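You operate a simulated robot arm through the tools that you are given. There is no shell and no other tool. Be economical: measure what you need, move in short steps, check, and stop when the job is done.

Carry out the task below with a simulated robot arm. There is one attempt and no reset: what you move stays moved.

JOB
Put the teal folded cloth from the top of the side table on top of the brown bobbin there.

Only the result counts: the job must be done as asked and must still hold three seconds after the hand-in. Knocking over, shifting, dropping, spilling or breaking anything else fails it. Flat cloth is picked up by pressing the open fingertips on it (5 to 10 N) and closing them slowly along it; thin cloth reads only 2 to 8 mm in the jaws.

ROBOT AND FRAMES
A 6-joint arm with a two-finger parallel gripper, fixed in place. Base frame: the origin is at the foot of the arm, x ahead of it, y to its left, z up; the work surface is at about z = 0. Lengths are in mm, angles in rad, forces in N, time in s.
With the tool pointing down near the work surface it reaches from about 140 to 580 mm from the base axis. Its first joint turns from -1.152 to 1.152 rad. Payload 2.1 kg.
The tool frame sits at the grasp point between the pads (the TCP): z along the fingers, y along the line on which they close. The tips reach 30 mm beyond it. Largest opening 94 mm; finger width 28, thickness 10; the body of the gripper, 50 by 96 mm, starts 55 mm behind the TCP.
Orientation is told as [roll, pitch, yaw] about the base's x, y, z axes, in that order, counted from this pose: with the fingers straight down and closing along the base's y, the tool's x points along the base's -x, its y along +y and its z along -z.

CONTROLS
- The arm moves only by the tool send_rows. Its argument "moves" is a list of rows, each an object of numbers (a shift or turn left out is 0, a gripper value left out holds the last): "tx", "ty", "tz": the shift along the tool's x, y, z in units of 100 mm (1.0 is 100 mm); "ax", "ay", "az": the turn, a rotation vector about the tool's x, y, z in units of 90 degrees (1.0 is 90 degrees); "grip": the closure, from 0 (fully open) to 1 (shut). In form: [{"tx": .., "ty": .., "tz": .., "ax": .., "ay": .., "az": .., "grip": ..}, ...]. A call has 1 to 20 rows; each row is the pose to reach, as a shift and turn from the pose commanded when the call began, along the tool's axes at that moment. A call with a number of a shift or a turn outside -1 to 1 is refused whole. Rows are played at 5 a second. More than 50 mm and 0.15 rad between two rows, or a gripper value outside its range, and nothing of the call is played. Where a pose cannot be reached the arm comes as near as it can. A force on the tool above 40 N (or 10 N above the force at the start of the call, whichever is more), or a blocked arm, ends the call early, and 0.2 s more pass. The fingers move at their own pace (about 72 mm/s each) and stop on an object; they squeeze with about 22 N. The grip force told is the motor's: it shows also when the fingers shut on nothing. Time passes only in rows, and 0.2 s behind the last, so rows that repeat a pose let the fingers close. It gives the time, the measured TCP pose, the force on the tool (base axes), the opening and the grip force at its end, in the units of the frame above (readings bear some noise), and new pictures: "show" is both (left out), scene, wrist or none.
- Cameras (640 x 400 px; columns grow to the right, rows downward): "scene" is fixed at [52.9, -364.5, 499.6]; the picture's right is [0.82, -0.58, 0.00], its down [-0.25, -0.35, -0.90] and it looks along [0.52, 0.74, -0.43] (base axes); focal length 329 px, centre (320, 200). "wrist" rides on the gripper at [76, 14, -102] in the tool frame; the picture's right is [-0.18, 0.98, 0.00], its down [-0.75, -0.14, -0.64] and it looks along [-0.63, -0.12, 0.77] (tool axes); focal length 243 px, centre (320, 200).
- probe_pixels(camera, pixels): for up to 12 pixels [column, row] of the newest picture of that camera ("zoom" is the newest enlarged one), the place [x, y, z] in the base frame of the surface seen there, good to about 3 mm. No time passes.
- close_up(camera, box): a new picture of the part [left, top, right, bottom] of that camera's present view, enlarged. No time passes.
- sign_off(): hands the job in; it is judged then, once.

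Work in short steps. Measure before you move; look again where a grasp or a placing could have gone wrong, and mend it. You have 60 turns and 170 pictures in all, those below and enlarged ones among them. Open the gripper and draw the arm clear of the work before you hand the job in, unless the task says otherwise; then end with one line.

The tools are called after ">>>" by a JSON object that holds its "fn" and its "kwargs". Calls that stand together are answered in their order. send_rows: Moves the arm, as the interface text tells. Its arguments: {"type":"object","properties":{"moves":{"type":"array"},"show":{"type":"string","enum":["both","scene","wrist","none"]}},"required":["moves"]} The other tools are called the same way: probe_pixels (camera, pixels) gives the place of the surface under pixels of a picture; close_up (camera, box) takes an enlarged picture of a part of a camera's view; sign_off () hands the job in.

At the start:

```text
t: 0.0
position: [319.3, 78.8, 315.9]
orientation: [0.0, 0.001, 0.0]
contact_force: [0.7, -0.4, 1.2]
grip_width: 94.1
finger_force: 0.0
```

scene: 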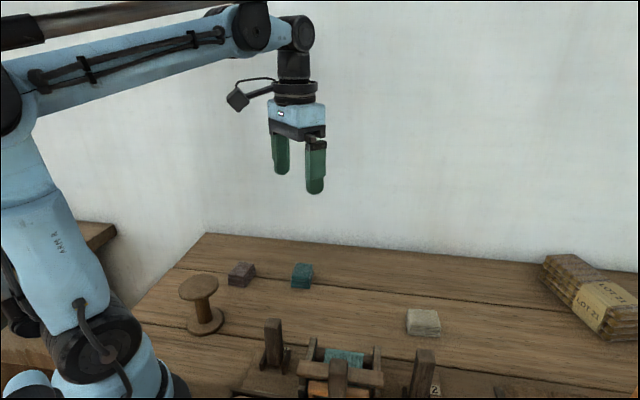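
wrist: 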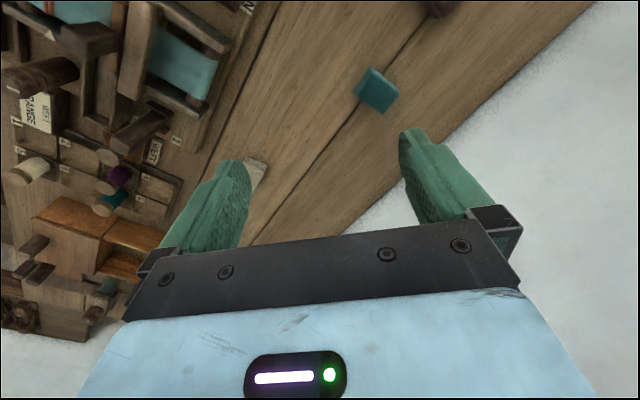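

The scene shows a teal cloth near (302,275), a brown bobbin near (200,300), and a small loom. I take close-ups to measure them.

>>> {"fn": "close_up", "kwargs": {"camera": "scene", "box": [160, 230, 360, 355]}}

>>> {"fn": "probe_pixels", "kwargs": {"camera": "scene", "pixels": [[302, 267], [301, 283], [294, 264], [311, 266], [198, 286], [182, 288], [215, 285], [205, 330], [242, 268], [340, 355], [275, 322], [422, 316]]}}

>>> {"fn": "close_up", "kwargs": {"camera": "scene", "box": [220, 275, 460, 400]}}

```text
3.20 times, centred on (260, 292) of scene
```

zoom: 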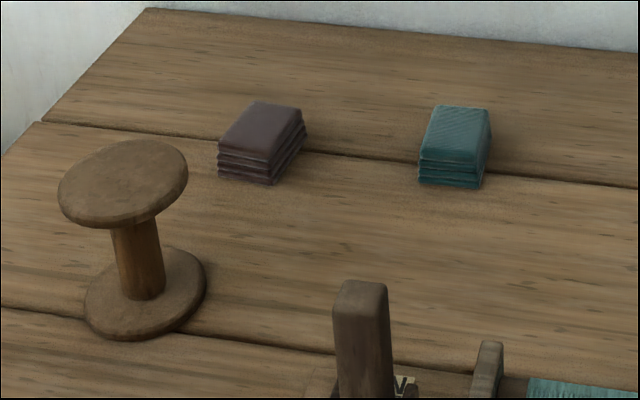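

```text
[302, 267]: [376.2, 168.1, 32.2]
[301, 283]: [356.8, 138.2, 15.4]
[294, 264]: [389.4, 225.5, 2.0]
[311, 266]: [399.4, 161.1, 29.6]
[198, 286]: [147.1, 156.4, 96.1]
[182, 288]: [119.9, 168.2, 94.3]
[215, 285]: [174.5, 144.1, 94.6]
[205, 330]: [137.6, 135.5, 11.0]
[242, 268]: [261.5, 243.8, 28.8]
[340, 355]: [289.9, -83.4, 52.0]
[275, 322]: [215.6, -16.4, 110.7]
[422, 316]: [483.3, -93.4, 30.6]
```

```text
2.67 times, centred on (340, 338) of scene
```

zoom: 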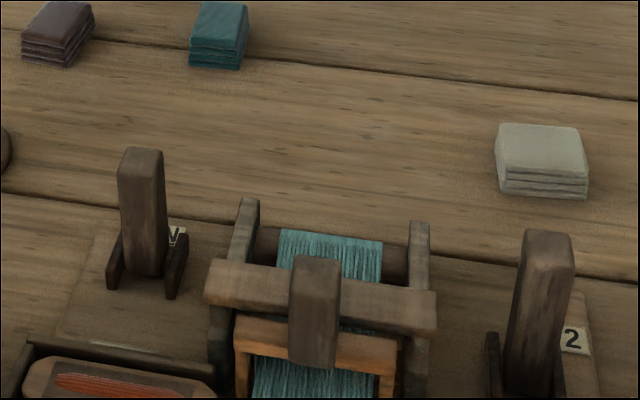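

The cloth is a folded stack about 30 mm high near (375,160), and the bobbin top is near (147,157,95). I zoom in to get the corners of both.

>>> {"fn": "close_up", "kwargs": {"camera": "scene", "box": [270, 250, 334, 290]}}

>>> {"fn": "close_up", "kwargs": {"camera": "wrist", "box": [320, 50, 432, 120]}}

```text
10.00 times, centred on (302, 270) of scene
```

zoom: 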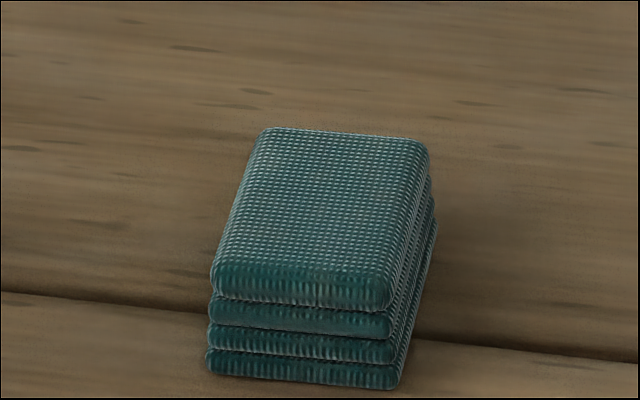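

```text
5.71 times, centred on (376, 85) of wrist
```

zoom: 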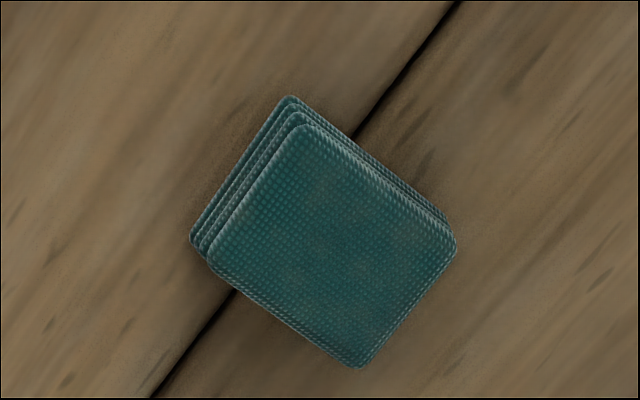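

The top corners are clear in this zoom, at about (305,130), (450,240), (360,362) and (212,262). I probe just inside each one.

>>> {"fn": "probe_pixels", "kwargs": {"camera": "zoom", "pixels": [[306, 138], [446, 240], [358, 358], [216, 254], [335, 248], [285, 98], [195, 240]]}}

>>> {"fn": "probe_pixels", "kwargs": {"camera": "scene", "pixels": [[198, 277], [198, 296], [181, 290], [217, 282], [197, 301], [188, 280], [210, 277], [207, 294]]}}

```text
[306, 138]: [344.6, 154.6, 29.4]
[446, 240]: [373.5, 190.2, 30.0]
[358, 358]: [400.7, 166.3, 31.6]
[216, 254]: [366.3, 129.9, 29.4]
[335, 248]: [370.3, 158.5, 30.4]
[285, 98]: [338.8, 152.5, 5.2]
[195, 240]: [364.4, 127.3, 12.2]
```

```text
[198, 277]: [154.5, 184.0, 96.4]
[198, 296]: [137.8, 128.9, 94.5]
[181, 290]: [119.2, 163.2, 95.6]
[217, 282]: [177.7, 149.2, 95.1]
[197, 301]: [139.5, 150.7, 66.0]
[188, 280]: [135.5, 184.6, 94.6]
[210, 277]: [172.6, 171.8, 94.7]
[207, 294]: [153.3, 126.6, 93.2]
```

The cloth is centred at about (371,160), top z 30, roughly 50 mm long along 48° and 38 mm wide. The bobbin top is centred at (147,156), z 95, radius 30. I move above the cloth with yaw 47° so the fingers close across its short side.

>>> {"fn": "send_rows", "kwargs": {"moves": [{"tx": -0.065, "ty": 0.1015, "tz": 0.125, "az": -0.065, "grip": 0}, {"tx": -0.129, "ty": 0.203, "tz": 0.25, "az": -0.13}, {"tx": -0.194, "ty": 0.3045, "tz": 0.375, "az": -0.196}, {"tx": -0.2585, "ty": 0.406, "tz": 0.5, "az": -0.261}, {"tx": -0.323, "ty": 0.5075, "tz": 0.625, "az": -0.326}, {"tx": -0.388, "ty": 0.609, "tz": 0.75, "az": -0.391}, {"tx": -0.452, "ty": 0.7105, "tz": 0.875, "az": -0.457}, {"tx": -0.517, "ty": 0.812, "tz": 1.0, "az": -0.522}, {"tx": -0.517, "ty": 0.812, "tz": 1.0, "az": -0.522}]}}

```text
t: 2.0
position: [369.5, 160.2, 216.1]
orientation: [0.0, 0.0, 0.823]
contact_force: [0.4, -0.2, -0.6]
grip_width: 93.9
finger_force: 0.1
```

scene: 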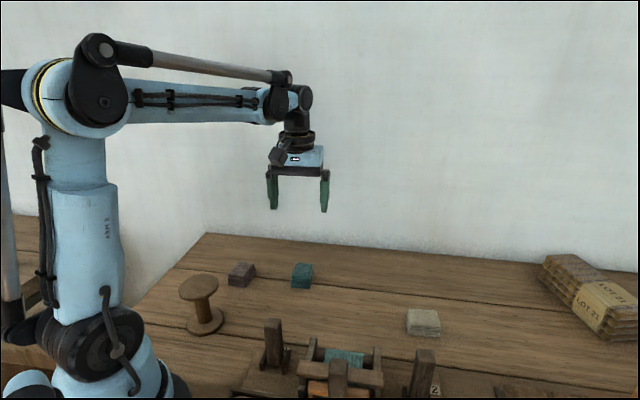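
wrist: 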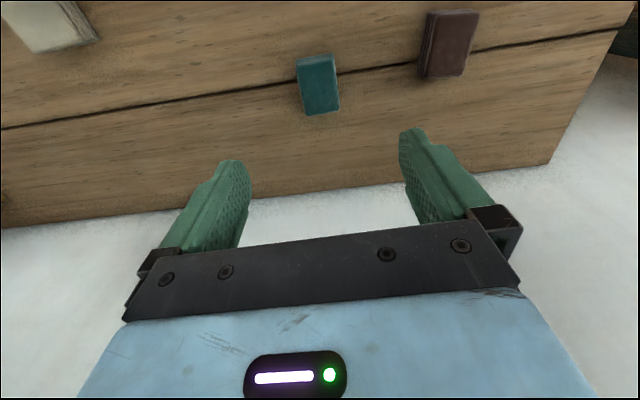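

The hand is over the cloth, which shows at wrist (318,85). I refine its corners from this view.

>>> {"fn": "close_up", "kwargs": {"camera": "wrist", "box": [270, 50, 366, 110]}}

```text
6.67 times, centred on (318, 80) of wrist
```

zoom: 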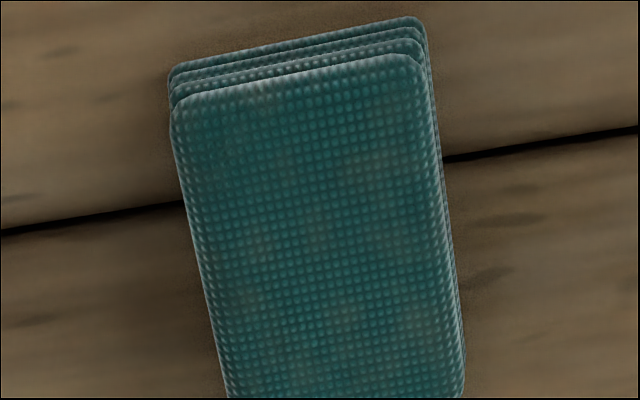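

I probe the left and right edges and the near edge of the top face.

>>> {"fn": "probe_pixels", "kwargs": {"camera": "zoom", "pixels": [[178, 120], [203, 260], [222, 370], [418, 80], [436, 220], [455, 350], [295, 85], [190, 100], [320, 230]]}}

>>> {"fn": "probe_pixels", "kwargs": {"camera": "wrist", "pixels": [[307, 112], [321, 112], [336, 107]]}}

```text
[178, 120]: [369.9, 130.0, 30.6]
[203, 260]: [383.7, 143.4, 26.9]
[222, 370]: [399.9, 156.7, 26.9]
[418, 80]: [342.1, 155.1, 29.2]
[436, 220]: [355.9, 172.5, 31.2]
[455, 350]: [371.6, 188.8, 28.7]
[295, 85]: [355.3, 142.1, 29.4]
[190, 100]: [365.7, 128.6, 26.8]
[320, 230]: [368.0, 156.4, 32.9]
```

```text
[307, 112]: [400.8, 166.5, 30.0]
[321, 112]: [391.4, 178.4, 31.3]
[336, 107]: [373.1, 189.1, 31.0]
```

The centre is (371,160) and yaw 47° is right. I descend, first to z about 116 and then to 38, which leaves the tips 8 mm above the table.

>>> {"fn": "send_rows", "kwargs": {"moves": [{"tz": 0.25}, {"tz": 0.5}, {"tz": 0.75}, {"tz": 1.0}, {"tz": 1.0}], "show": "none"}}

>>> {"fn": "send_rows", "kwargs": {"moves": [{"tz": 0.2}, {"tz": 0.4}, {"tz": 0.55}, {"tz": 0.68}, {"tz": 0.78}, {"tz": 0.78}]}}

```text
t: 3.2
position: [369.8, 159.5, 114.5]
orientation: [-0.002, 0.0, 0.821]
contact_force: [0.8, -0.5, 0.4]
grip_width: 93.7
finger_force: 0.1
```

```text
t: 4.6
position: [369.9, 162.5, 37.2]
orientation: [0.001, 0.001, 0.821]
contact_force: [-0.1, 0.1, -0.2]
grip_width: 93.9
finger_force: 0.1
```

scene: 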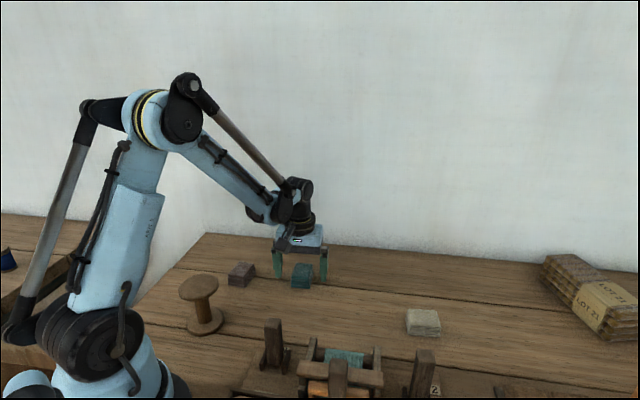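
wrist: 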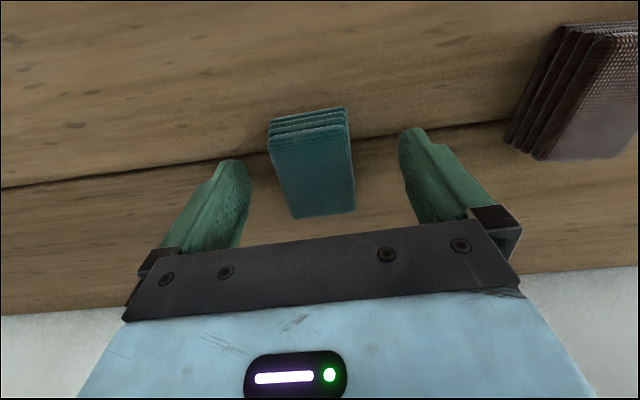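

The cloth sits between the fingers. An object has come into view at the far left (8,260), so I check it before grasping, in case there is another surface or another candidate.

>>> {"fn": "close_up", "kwargs": {"camera": "scene", "box": [0, 210, 160, 310]}}

>>> {"fn": "probe_pixels", "kwargs": {"camera": "scene", "pixels": [[7, 258], [12, 228], [300, 372], [380, 340]]}}

```text
4.00 times, centred on (80, 260) of scene
```

zoom: 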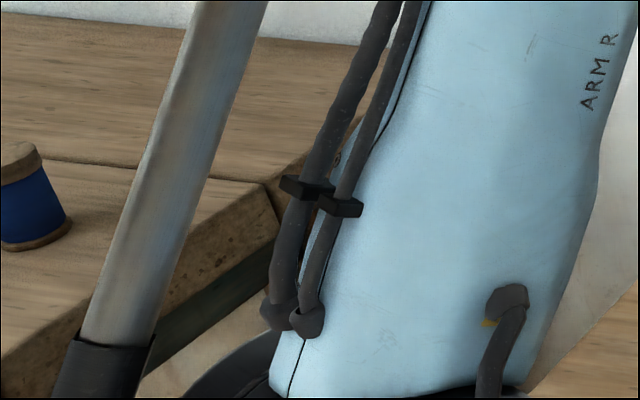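

```text
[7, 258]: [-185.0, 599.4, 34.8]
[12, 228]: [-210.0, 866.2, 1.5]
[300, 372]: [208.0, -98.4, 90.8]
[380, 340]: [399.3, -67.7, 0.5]
```

That is a blue spool on another bench behind the base, out of reach and not brown. I close on the cloth.

>>> {"fn": "send_rows", "kwargs": {"moves": [{"grip": 0.3}, {"grip": 0.45}, {"grip": 0.55}, {"grip": 0.65}, {"grip": 0.75}, {"grip": 0.85}, {"grip": 1.0}, {"grip": 1.0}, {"grip": 1.0}]}}

```text
t: 6.6
position: [371.2, 161.6, 37.7]
orientation: [0.0, 0.001, 0.821]
contact_force: [0.3, 0.0, -0.1]
grip_width: 44.0
finger_force: 21.8
```

scene: 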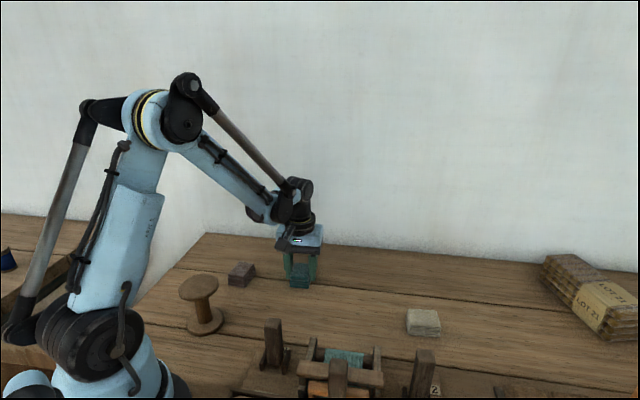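
wrist: 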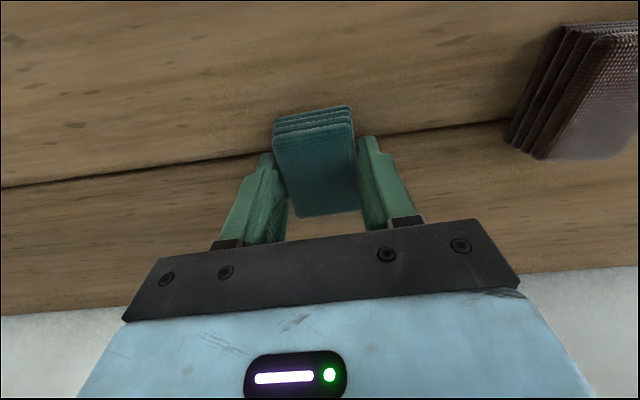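

The cloth is gripped at 44 mm with 22 N. I lift it straight up.

>>> {"fn": "send_rows", "kwargs": {"moves": [{"tz": -0.1}, {"tz": -0.3}, {"tz": -0.55}, {"tz": -0.8}, {"tz": -1.0}, {"tz": -1.0}], "show": "scene"}}

>>> {"fn": "send_rows", "kwargs": {"moves": [{"tz": -0.2}, {"tz": -0.4}, {"tz": -0.5}, {"tz": -0.5}]}}

```text
t: 8.0
position: [371.4, 161.0, 136.8]
orientation: [-0.001, -0.002, 0.821]
contact_force: [0.6, 0.1, -0.9]
grip_width: 43.9
finger_force: 22.4
```

scene: 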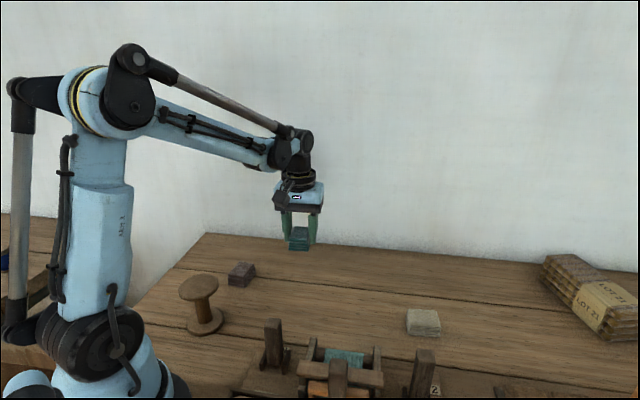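

```text
t: 9.0
position: [371.0, 162.0, 187.1]
orientation: [0.0, 0.0, 0.821]
contact_force: [0.2, 0.3, 0.2]
grip_width: 43.7
finger_force: 21.9
```

scene: 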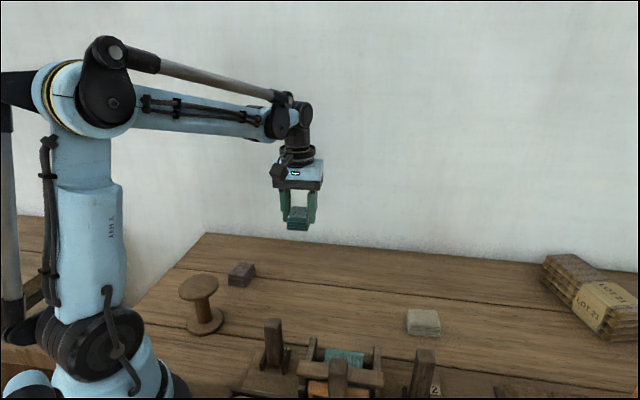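
wrist: 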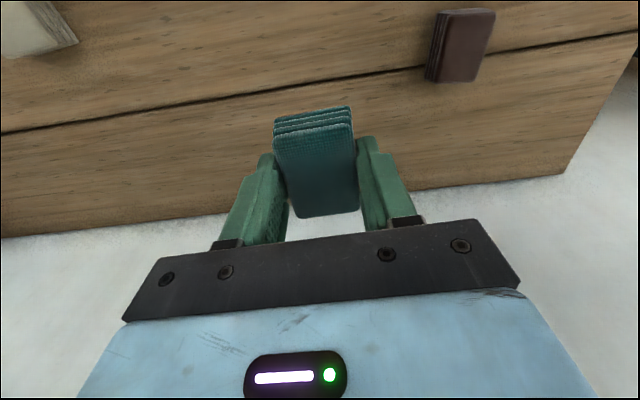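

The cloth is held steady, with its bottom at about z 149. I probe its top corners to find the cloth's offset from the TCP.

>>> {"fn": "probe_pixels", "kwargs": {"camera": "wrist", "pixels": [[275, 140], [350, 126], [299, 214], [358, 208], [318, 170], [276, 120], [349, 109]]}}

```text
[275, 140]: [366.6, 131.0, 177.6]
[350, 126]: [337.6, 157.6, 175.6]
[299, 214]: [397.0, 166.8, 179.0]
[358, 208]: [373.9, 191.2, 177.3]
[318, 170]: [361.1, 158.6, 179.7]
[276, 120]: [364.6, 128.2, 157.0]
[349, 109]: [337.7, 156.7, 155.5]
```

The cloth centre is within about 2 mm of the TCP. I carry it level to above the bobbin at TCP (148.5,156.5), in two halves.

>>> {"fn": "send_rows", "kwargs": {"moves": [{"tx": 0.09, "ty": 0.092}, {"tx": 0.22, "ty": 0.226}, {"tx": 0.36, "ty": 0.369}, {"tx": 0.5, "ty": 0.513}, {"tx": 0.64, "ty": 0.656}, {"tx": 0.7775, "ty": 0.7975}, {"tx": 0.7775, "ty": 0.7975}]}}

>>> {"fn": "send_rows", "kwargs": {"moves": [{"tx": 0.09, "ty": 0.092}, {"tx": 0.22, "ty": 0.226}, {"tx": 0.36, "ty": 0.369}, {"tx": 0.5, "ty": 0.513}, {"tx": 0.64, "ty": 0.656}, {"tx": 0.7775, "ty": 0.7975}, {"tx": 0.7775, "ty": 0.7975}, {"tx": 0.7775, "ty": 0.7975}]}}

```text
t: 10.6
position: [259.8, 160.9, 187.4]
orientation: [-0.001, 0.0, 0.82]
contact_force: [1.1, -0.3, 0.3]
grip_width: 44.0
finger_force: 21.6
```

scene: 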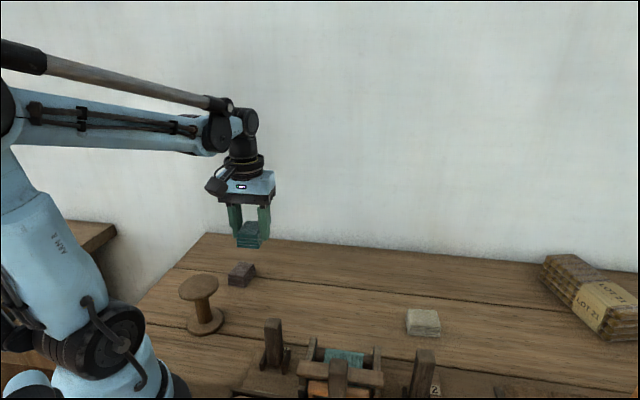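
wrist: 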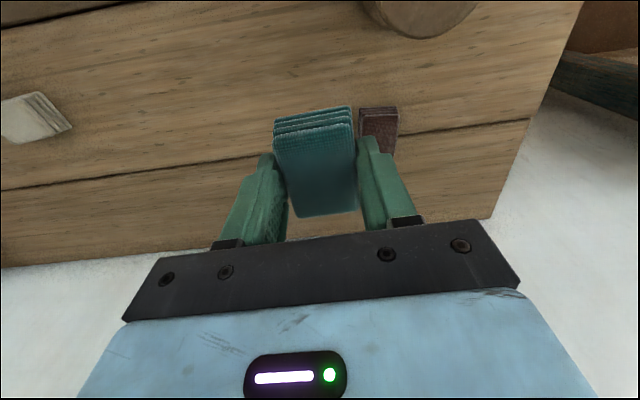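

```text
t: 12.4
position: [149.4, 156.1, 189.1]
orientation: [-0.001, 0.001, 0.821]
contact_force: [-0.3, -0.2, 0.0]
grip_width: 43.7
finger_force: 22.0
```

scene: 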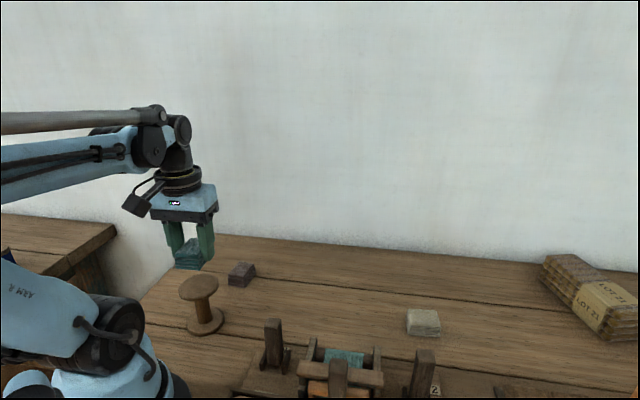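
wrist: 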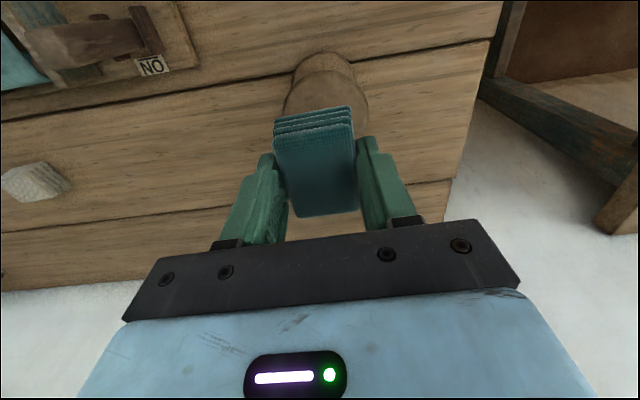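

The hand is over the bobbin at (149,156). I lower 47 mm, which should leave about 8 mm clearance, and then inspect the alignment.

>>> {"fn": "send_rows", "kwargs": {"moves": [{"tz": 0.12}, {"tz": 0.25}, {"tz": 0.38}, {"tz": 0.47}, {"tz": 0.47}, {"tz": 0.47}]}}

>>> {"fn": "close_up", "kwargs": {"camera": "scene", "box": [136, 230, 264, 310]}}

>>> {"fn": "close_up", "kwargs": {"camera": "wrist", "box": [224, 60, 416, 180]}}

```text
t: 13.8
position: [148.6, 156.1, 141.5]
orientation: [0.0, 0.0, 0.822]
contact_force: [0.2, 0.1, -0.7]
grip_width: 43.9
finger_force: 21.5
```

scene: 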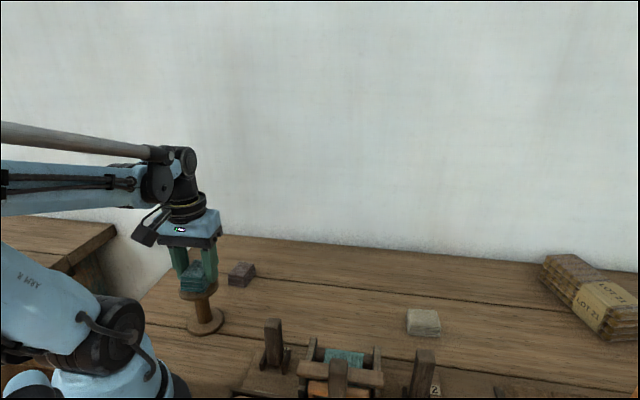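
wrist: 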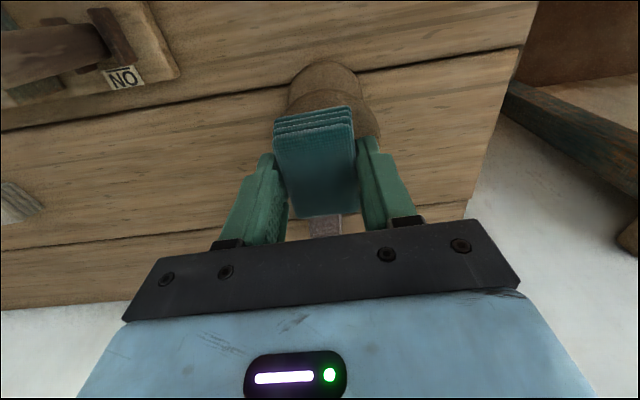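

```text
5.00 times, centred on (200, 270) of scene
```

zoom: 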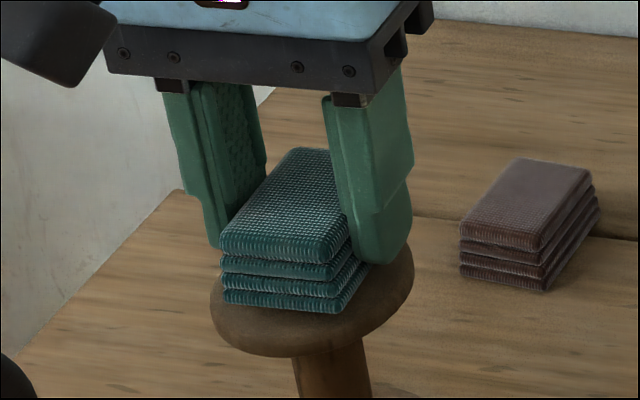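

```text
3.33 times, centred on (320, 120) of wrist
```

zoom: 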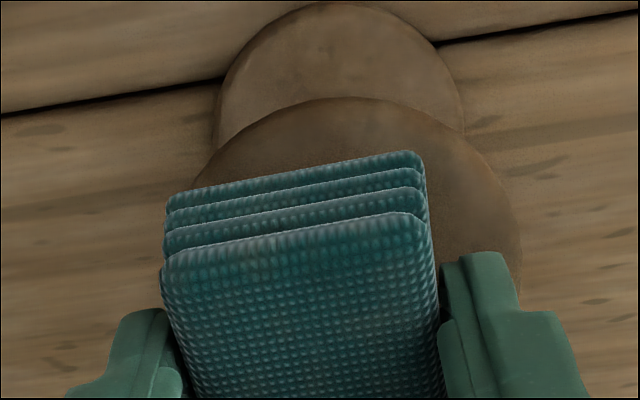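

The cloth looks somewhat left of the flange centre in the wrist view. I probe the flange rim and the cloth's bottom corners.

>>> {"fn": "probe_pixels", "kwargs": {"camera": "zoom", "pixels": [[345, 102], [205, 175], [260, 130], [440, 135], [500, 190], [515, 240], [175, 200], [410, 158], [410, 225], [180, 265]]}}

>>> {"fn": "probe_pixels", "kwargs": {"camera": "scene", "pixels": [[182, 287], [203, 292], [181, 279], [202, 285], [195, 300], [179, 292], [215, 292], [218, 284]]}}

```text
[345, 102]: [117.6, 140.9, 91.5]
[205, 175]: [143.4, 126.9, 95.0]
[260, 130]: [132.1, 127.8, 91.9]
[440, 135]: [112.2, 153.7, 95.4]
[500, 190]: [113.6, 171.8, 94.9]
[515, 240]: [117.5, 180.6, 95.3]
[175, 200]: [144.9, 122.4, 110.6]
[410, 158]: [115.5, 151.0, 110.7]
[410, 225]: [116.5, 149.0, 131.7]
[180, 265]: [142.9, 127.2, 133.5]
```

```text
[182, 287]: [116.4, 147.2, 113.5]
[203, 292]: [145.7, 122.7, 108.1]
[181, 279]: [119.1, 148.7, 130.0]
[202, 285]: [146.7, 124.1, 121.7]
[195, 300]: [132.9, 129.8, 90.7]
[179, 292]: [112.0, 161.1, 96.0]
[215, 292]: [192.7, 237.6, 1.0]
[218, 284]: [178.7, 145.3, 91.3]
```

The cloth centre is at about (147,156) against a flange centre of about (146,157), so it is within about 2 mm. I add a 2 mm tool-y shift and lower in small steps, watching the force.

>>> {"fn": "send_rows", "kwargs": {"moves": [{"ty": 0.02, "tz": 0.02}, {"ty": 0.02, "tz": 0.04}, {"ty": 0.02, "tz": 0.06}, {"ty": 0.02, "tz": 0.07}, {"ty": 0.02, "tz": 0.07}]}}

>>> {"fn": "close_up", "kwargs": {"camera": "scene", "box": [136, 230, 264, 310]}}

```text
t: 15.0
position: [146.5, 157.6, 133.8]
orientation: [0.0, 0.0, 0.821]
contact_force: [-0.3, 0.2, -1.0]
grip_width: 43.9
finger_force: 22.3
```

scene: 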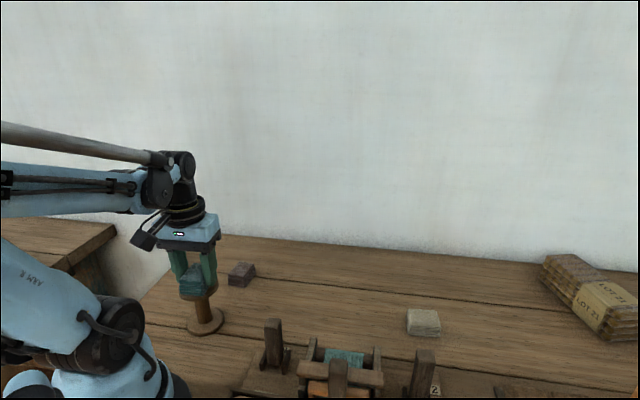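
wrist: 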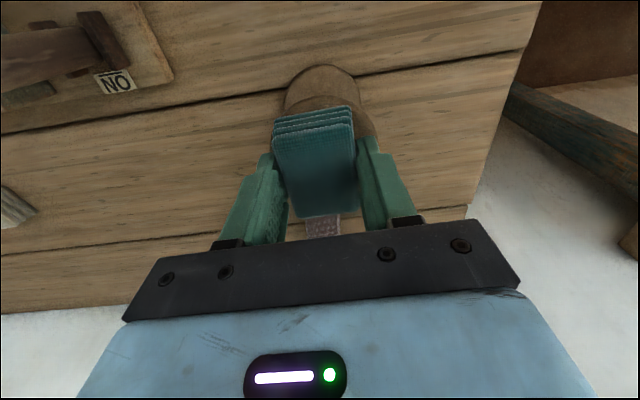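

```text
5.00 times, centred on (200, 270) of scene
```

zoom: 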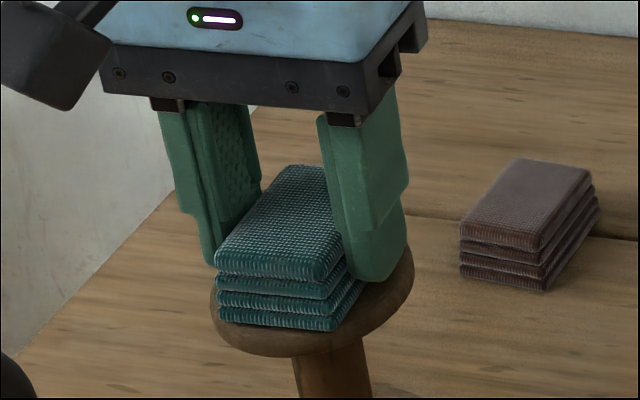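

The projection confirms the cloth is centred: the near-edge midpoint should be at zoom column 278 and I see about 276. It is almost touching, so I lower in 1 mm steps until I feel contact.

>>> {"fn": "send_rows", "kwargs": {"moves": [{"tz": 0.005}, {"tz": 0.01}, {"tz": 0.01}], "show": "none"}}

```text
t: 15.8
position: [147.0, 158.7, 132.7]
orientation: [0.0, -0.001, 0.821]
contact_force: [0.1, 0.0, -0.1]
grip_width: 44.0
finger_force: 21.9
```

There is no contact force yet, so I lower another 1 mm.

>>> {"fn": "send_rows", "kwargs": {"moves": [{"tz": 0.005}, {"tz": 0.01}, {"tz": 0.01}], "show": "none"}}

>>> {"fn": "close_up", "kwargs": {"camera": "scene", "box": [168, 270, 232, 310]}}

```text
t: 16.6
position: [146.6, 158.7, 131.2]
orientation: [0.0, 0.0, 0.82]
contact_force: [-2.8, 0.9, 6.3]
grip_width: 44.1
finger_force: 21.9
```

```text
10.00 times, centred on (200, 290) of scene
```

zoom: 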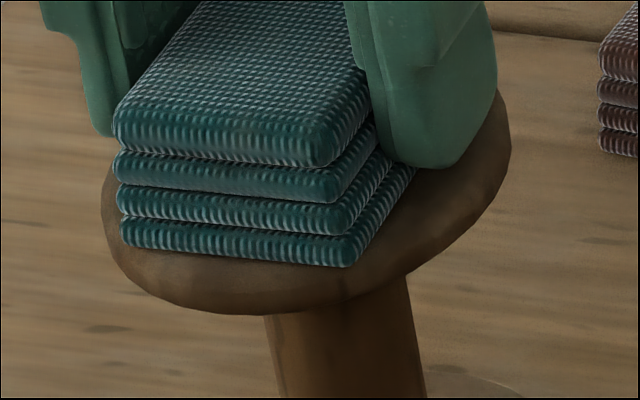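

Contact reads 6 N and the cloth sits fully on the flange. I ease up 0.5 mm and open gently.

>>> {"fn": "send_rows", "kwargs": {"moves": [{"tz": -0.005, "grip": 1.0}, {"tz": -0.005, "grip": 0.5}, {"tz": -0.005, "grip": 0.48}, {"tz": -0.005, "grip": 0.44}, {"tz": -0.005, "grip": 0.4}, {"tz": -0.005, "grip": 0.3}, {"tz": -0.005, "grip": 0.2}, {"tz": -0.005, "grip": 0.2}]}}

```text
t: 18.4
position: [146.7, 157.7, 131.2]
orientation: [0.0, 0.001, 0.819]
contact_force: [-0.5, 0.9, 1.2]
grip_width: 75.5
finger_force: 0.0
```

scene: 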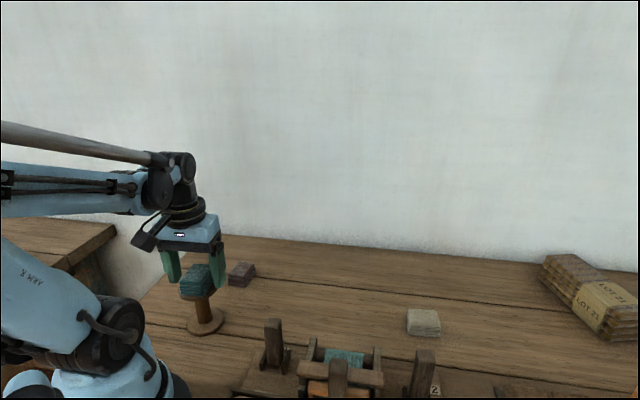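
wrist: 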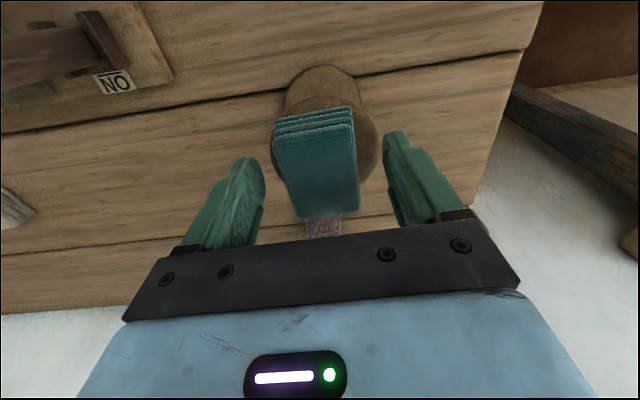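

The cloth is released and rests on the bobbin. I raise straight up 100 mm and check.

>>> {"fn": "send_rows", "kwargs": {"moves": [{"tz": -0.1}, {"tz": -0.3}, {"tz": -0.55}, {"tz": -0.8}, {"tz": -1.0}, {"tz": -1.0}, {"tz": -1.0}]}}

>>> {"fn": "close_up", "kwargs": {"camera": "scene", "box": [136, 260, 264, 340]}}

>>> {"fn": "close_up", "kwargs": {"camera": "wrist", "box": [240, 30, 400, 130]}}

```text
t: 20.0
position: [146.6, 157.1, 232.0]
orientation: [0.0, -0.001, 0.821]
contact_force: [-0.2, 0.2, 0.0]
grip_width: 75.3
finger_force: 0.0
```

scene: 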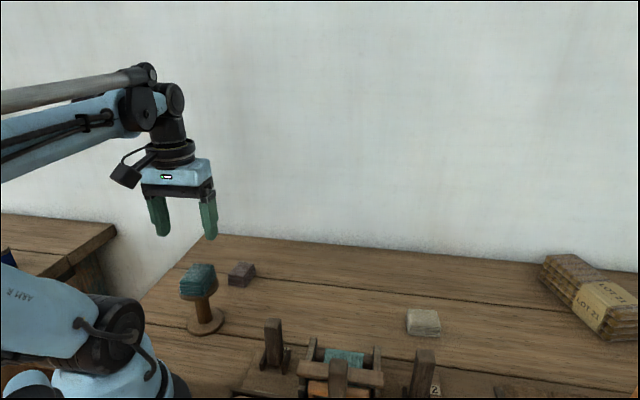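
wrist: 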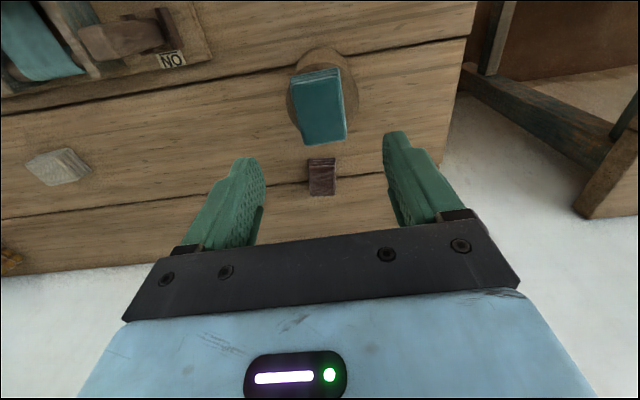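

```text
5.00 times, centred on (200, 300) of scene
```

zoom: 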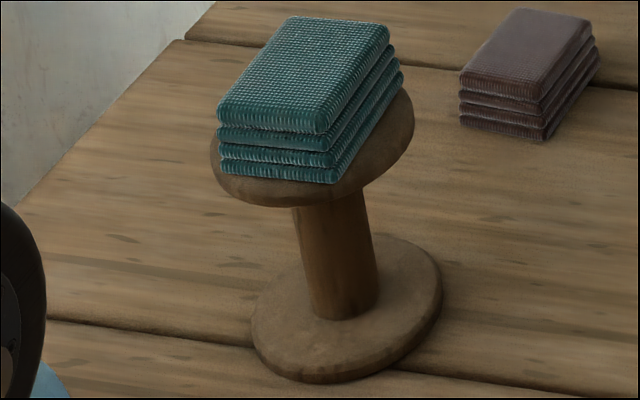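

```text
4.00 times, centred on (320, 80) of wrist
```

zoom: 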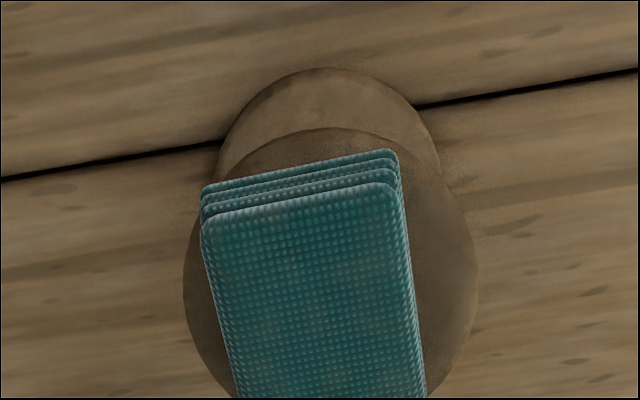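

The cloth rests flat and well supported on the upright bobbin, and the bobbin's base and the neighbouring items have not moved. I draw the arm further away and open it fully.

>>> {"fn": "send_rows", "kwargs": {"moves": [{"tz": -0.2, "grip": 0.1}, {"tz": -0.4, "tx": -0.15, "grip": 0}, {"tz": -0.6, "tx": -0.4}, {"tz": -0.7, "tx": -0.7}, {"tz": -0.7, "tx": -1.0}, {"tz": -0.7, "tx": -1.0}, {"tz": -0.7, "tx": -1.0}, {"tz": -0.7, "tx": -1.0}], "show": "scene"}}

>>> {"fn": "close_up", "kwargs": {"camera": "scene", "box": [136, 260, 264, 340]}}

```text
t: 21.8
position: [211.9, 232.0, 302.0]
orientation: [0.001, 0.001, 0.819]
contact_force: [-0.5, 0.1, 0.5]
grip_width: 94.0
finger_force: 0.0
```

scene: 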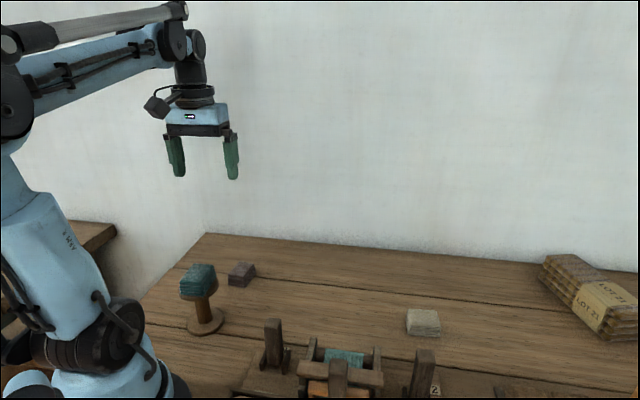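

```text
5.00 times, centred on (200, 300) of scene
```

zoom: 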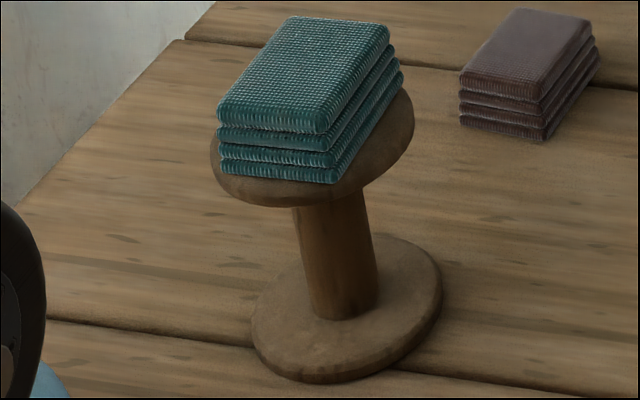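

The cloth is stable on the bobbin, the gripper is open and the arm is clear, so I hand the job in.

>>> {"fn": "sign_off", "kwargs": {}}

```text
The job is handed in.
```

The teal folded cloth now rests flat on top of the brown bobbin; nothing else looked moved in the last pictures, and I handed the job in with the gripper open and the arm clear.
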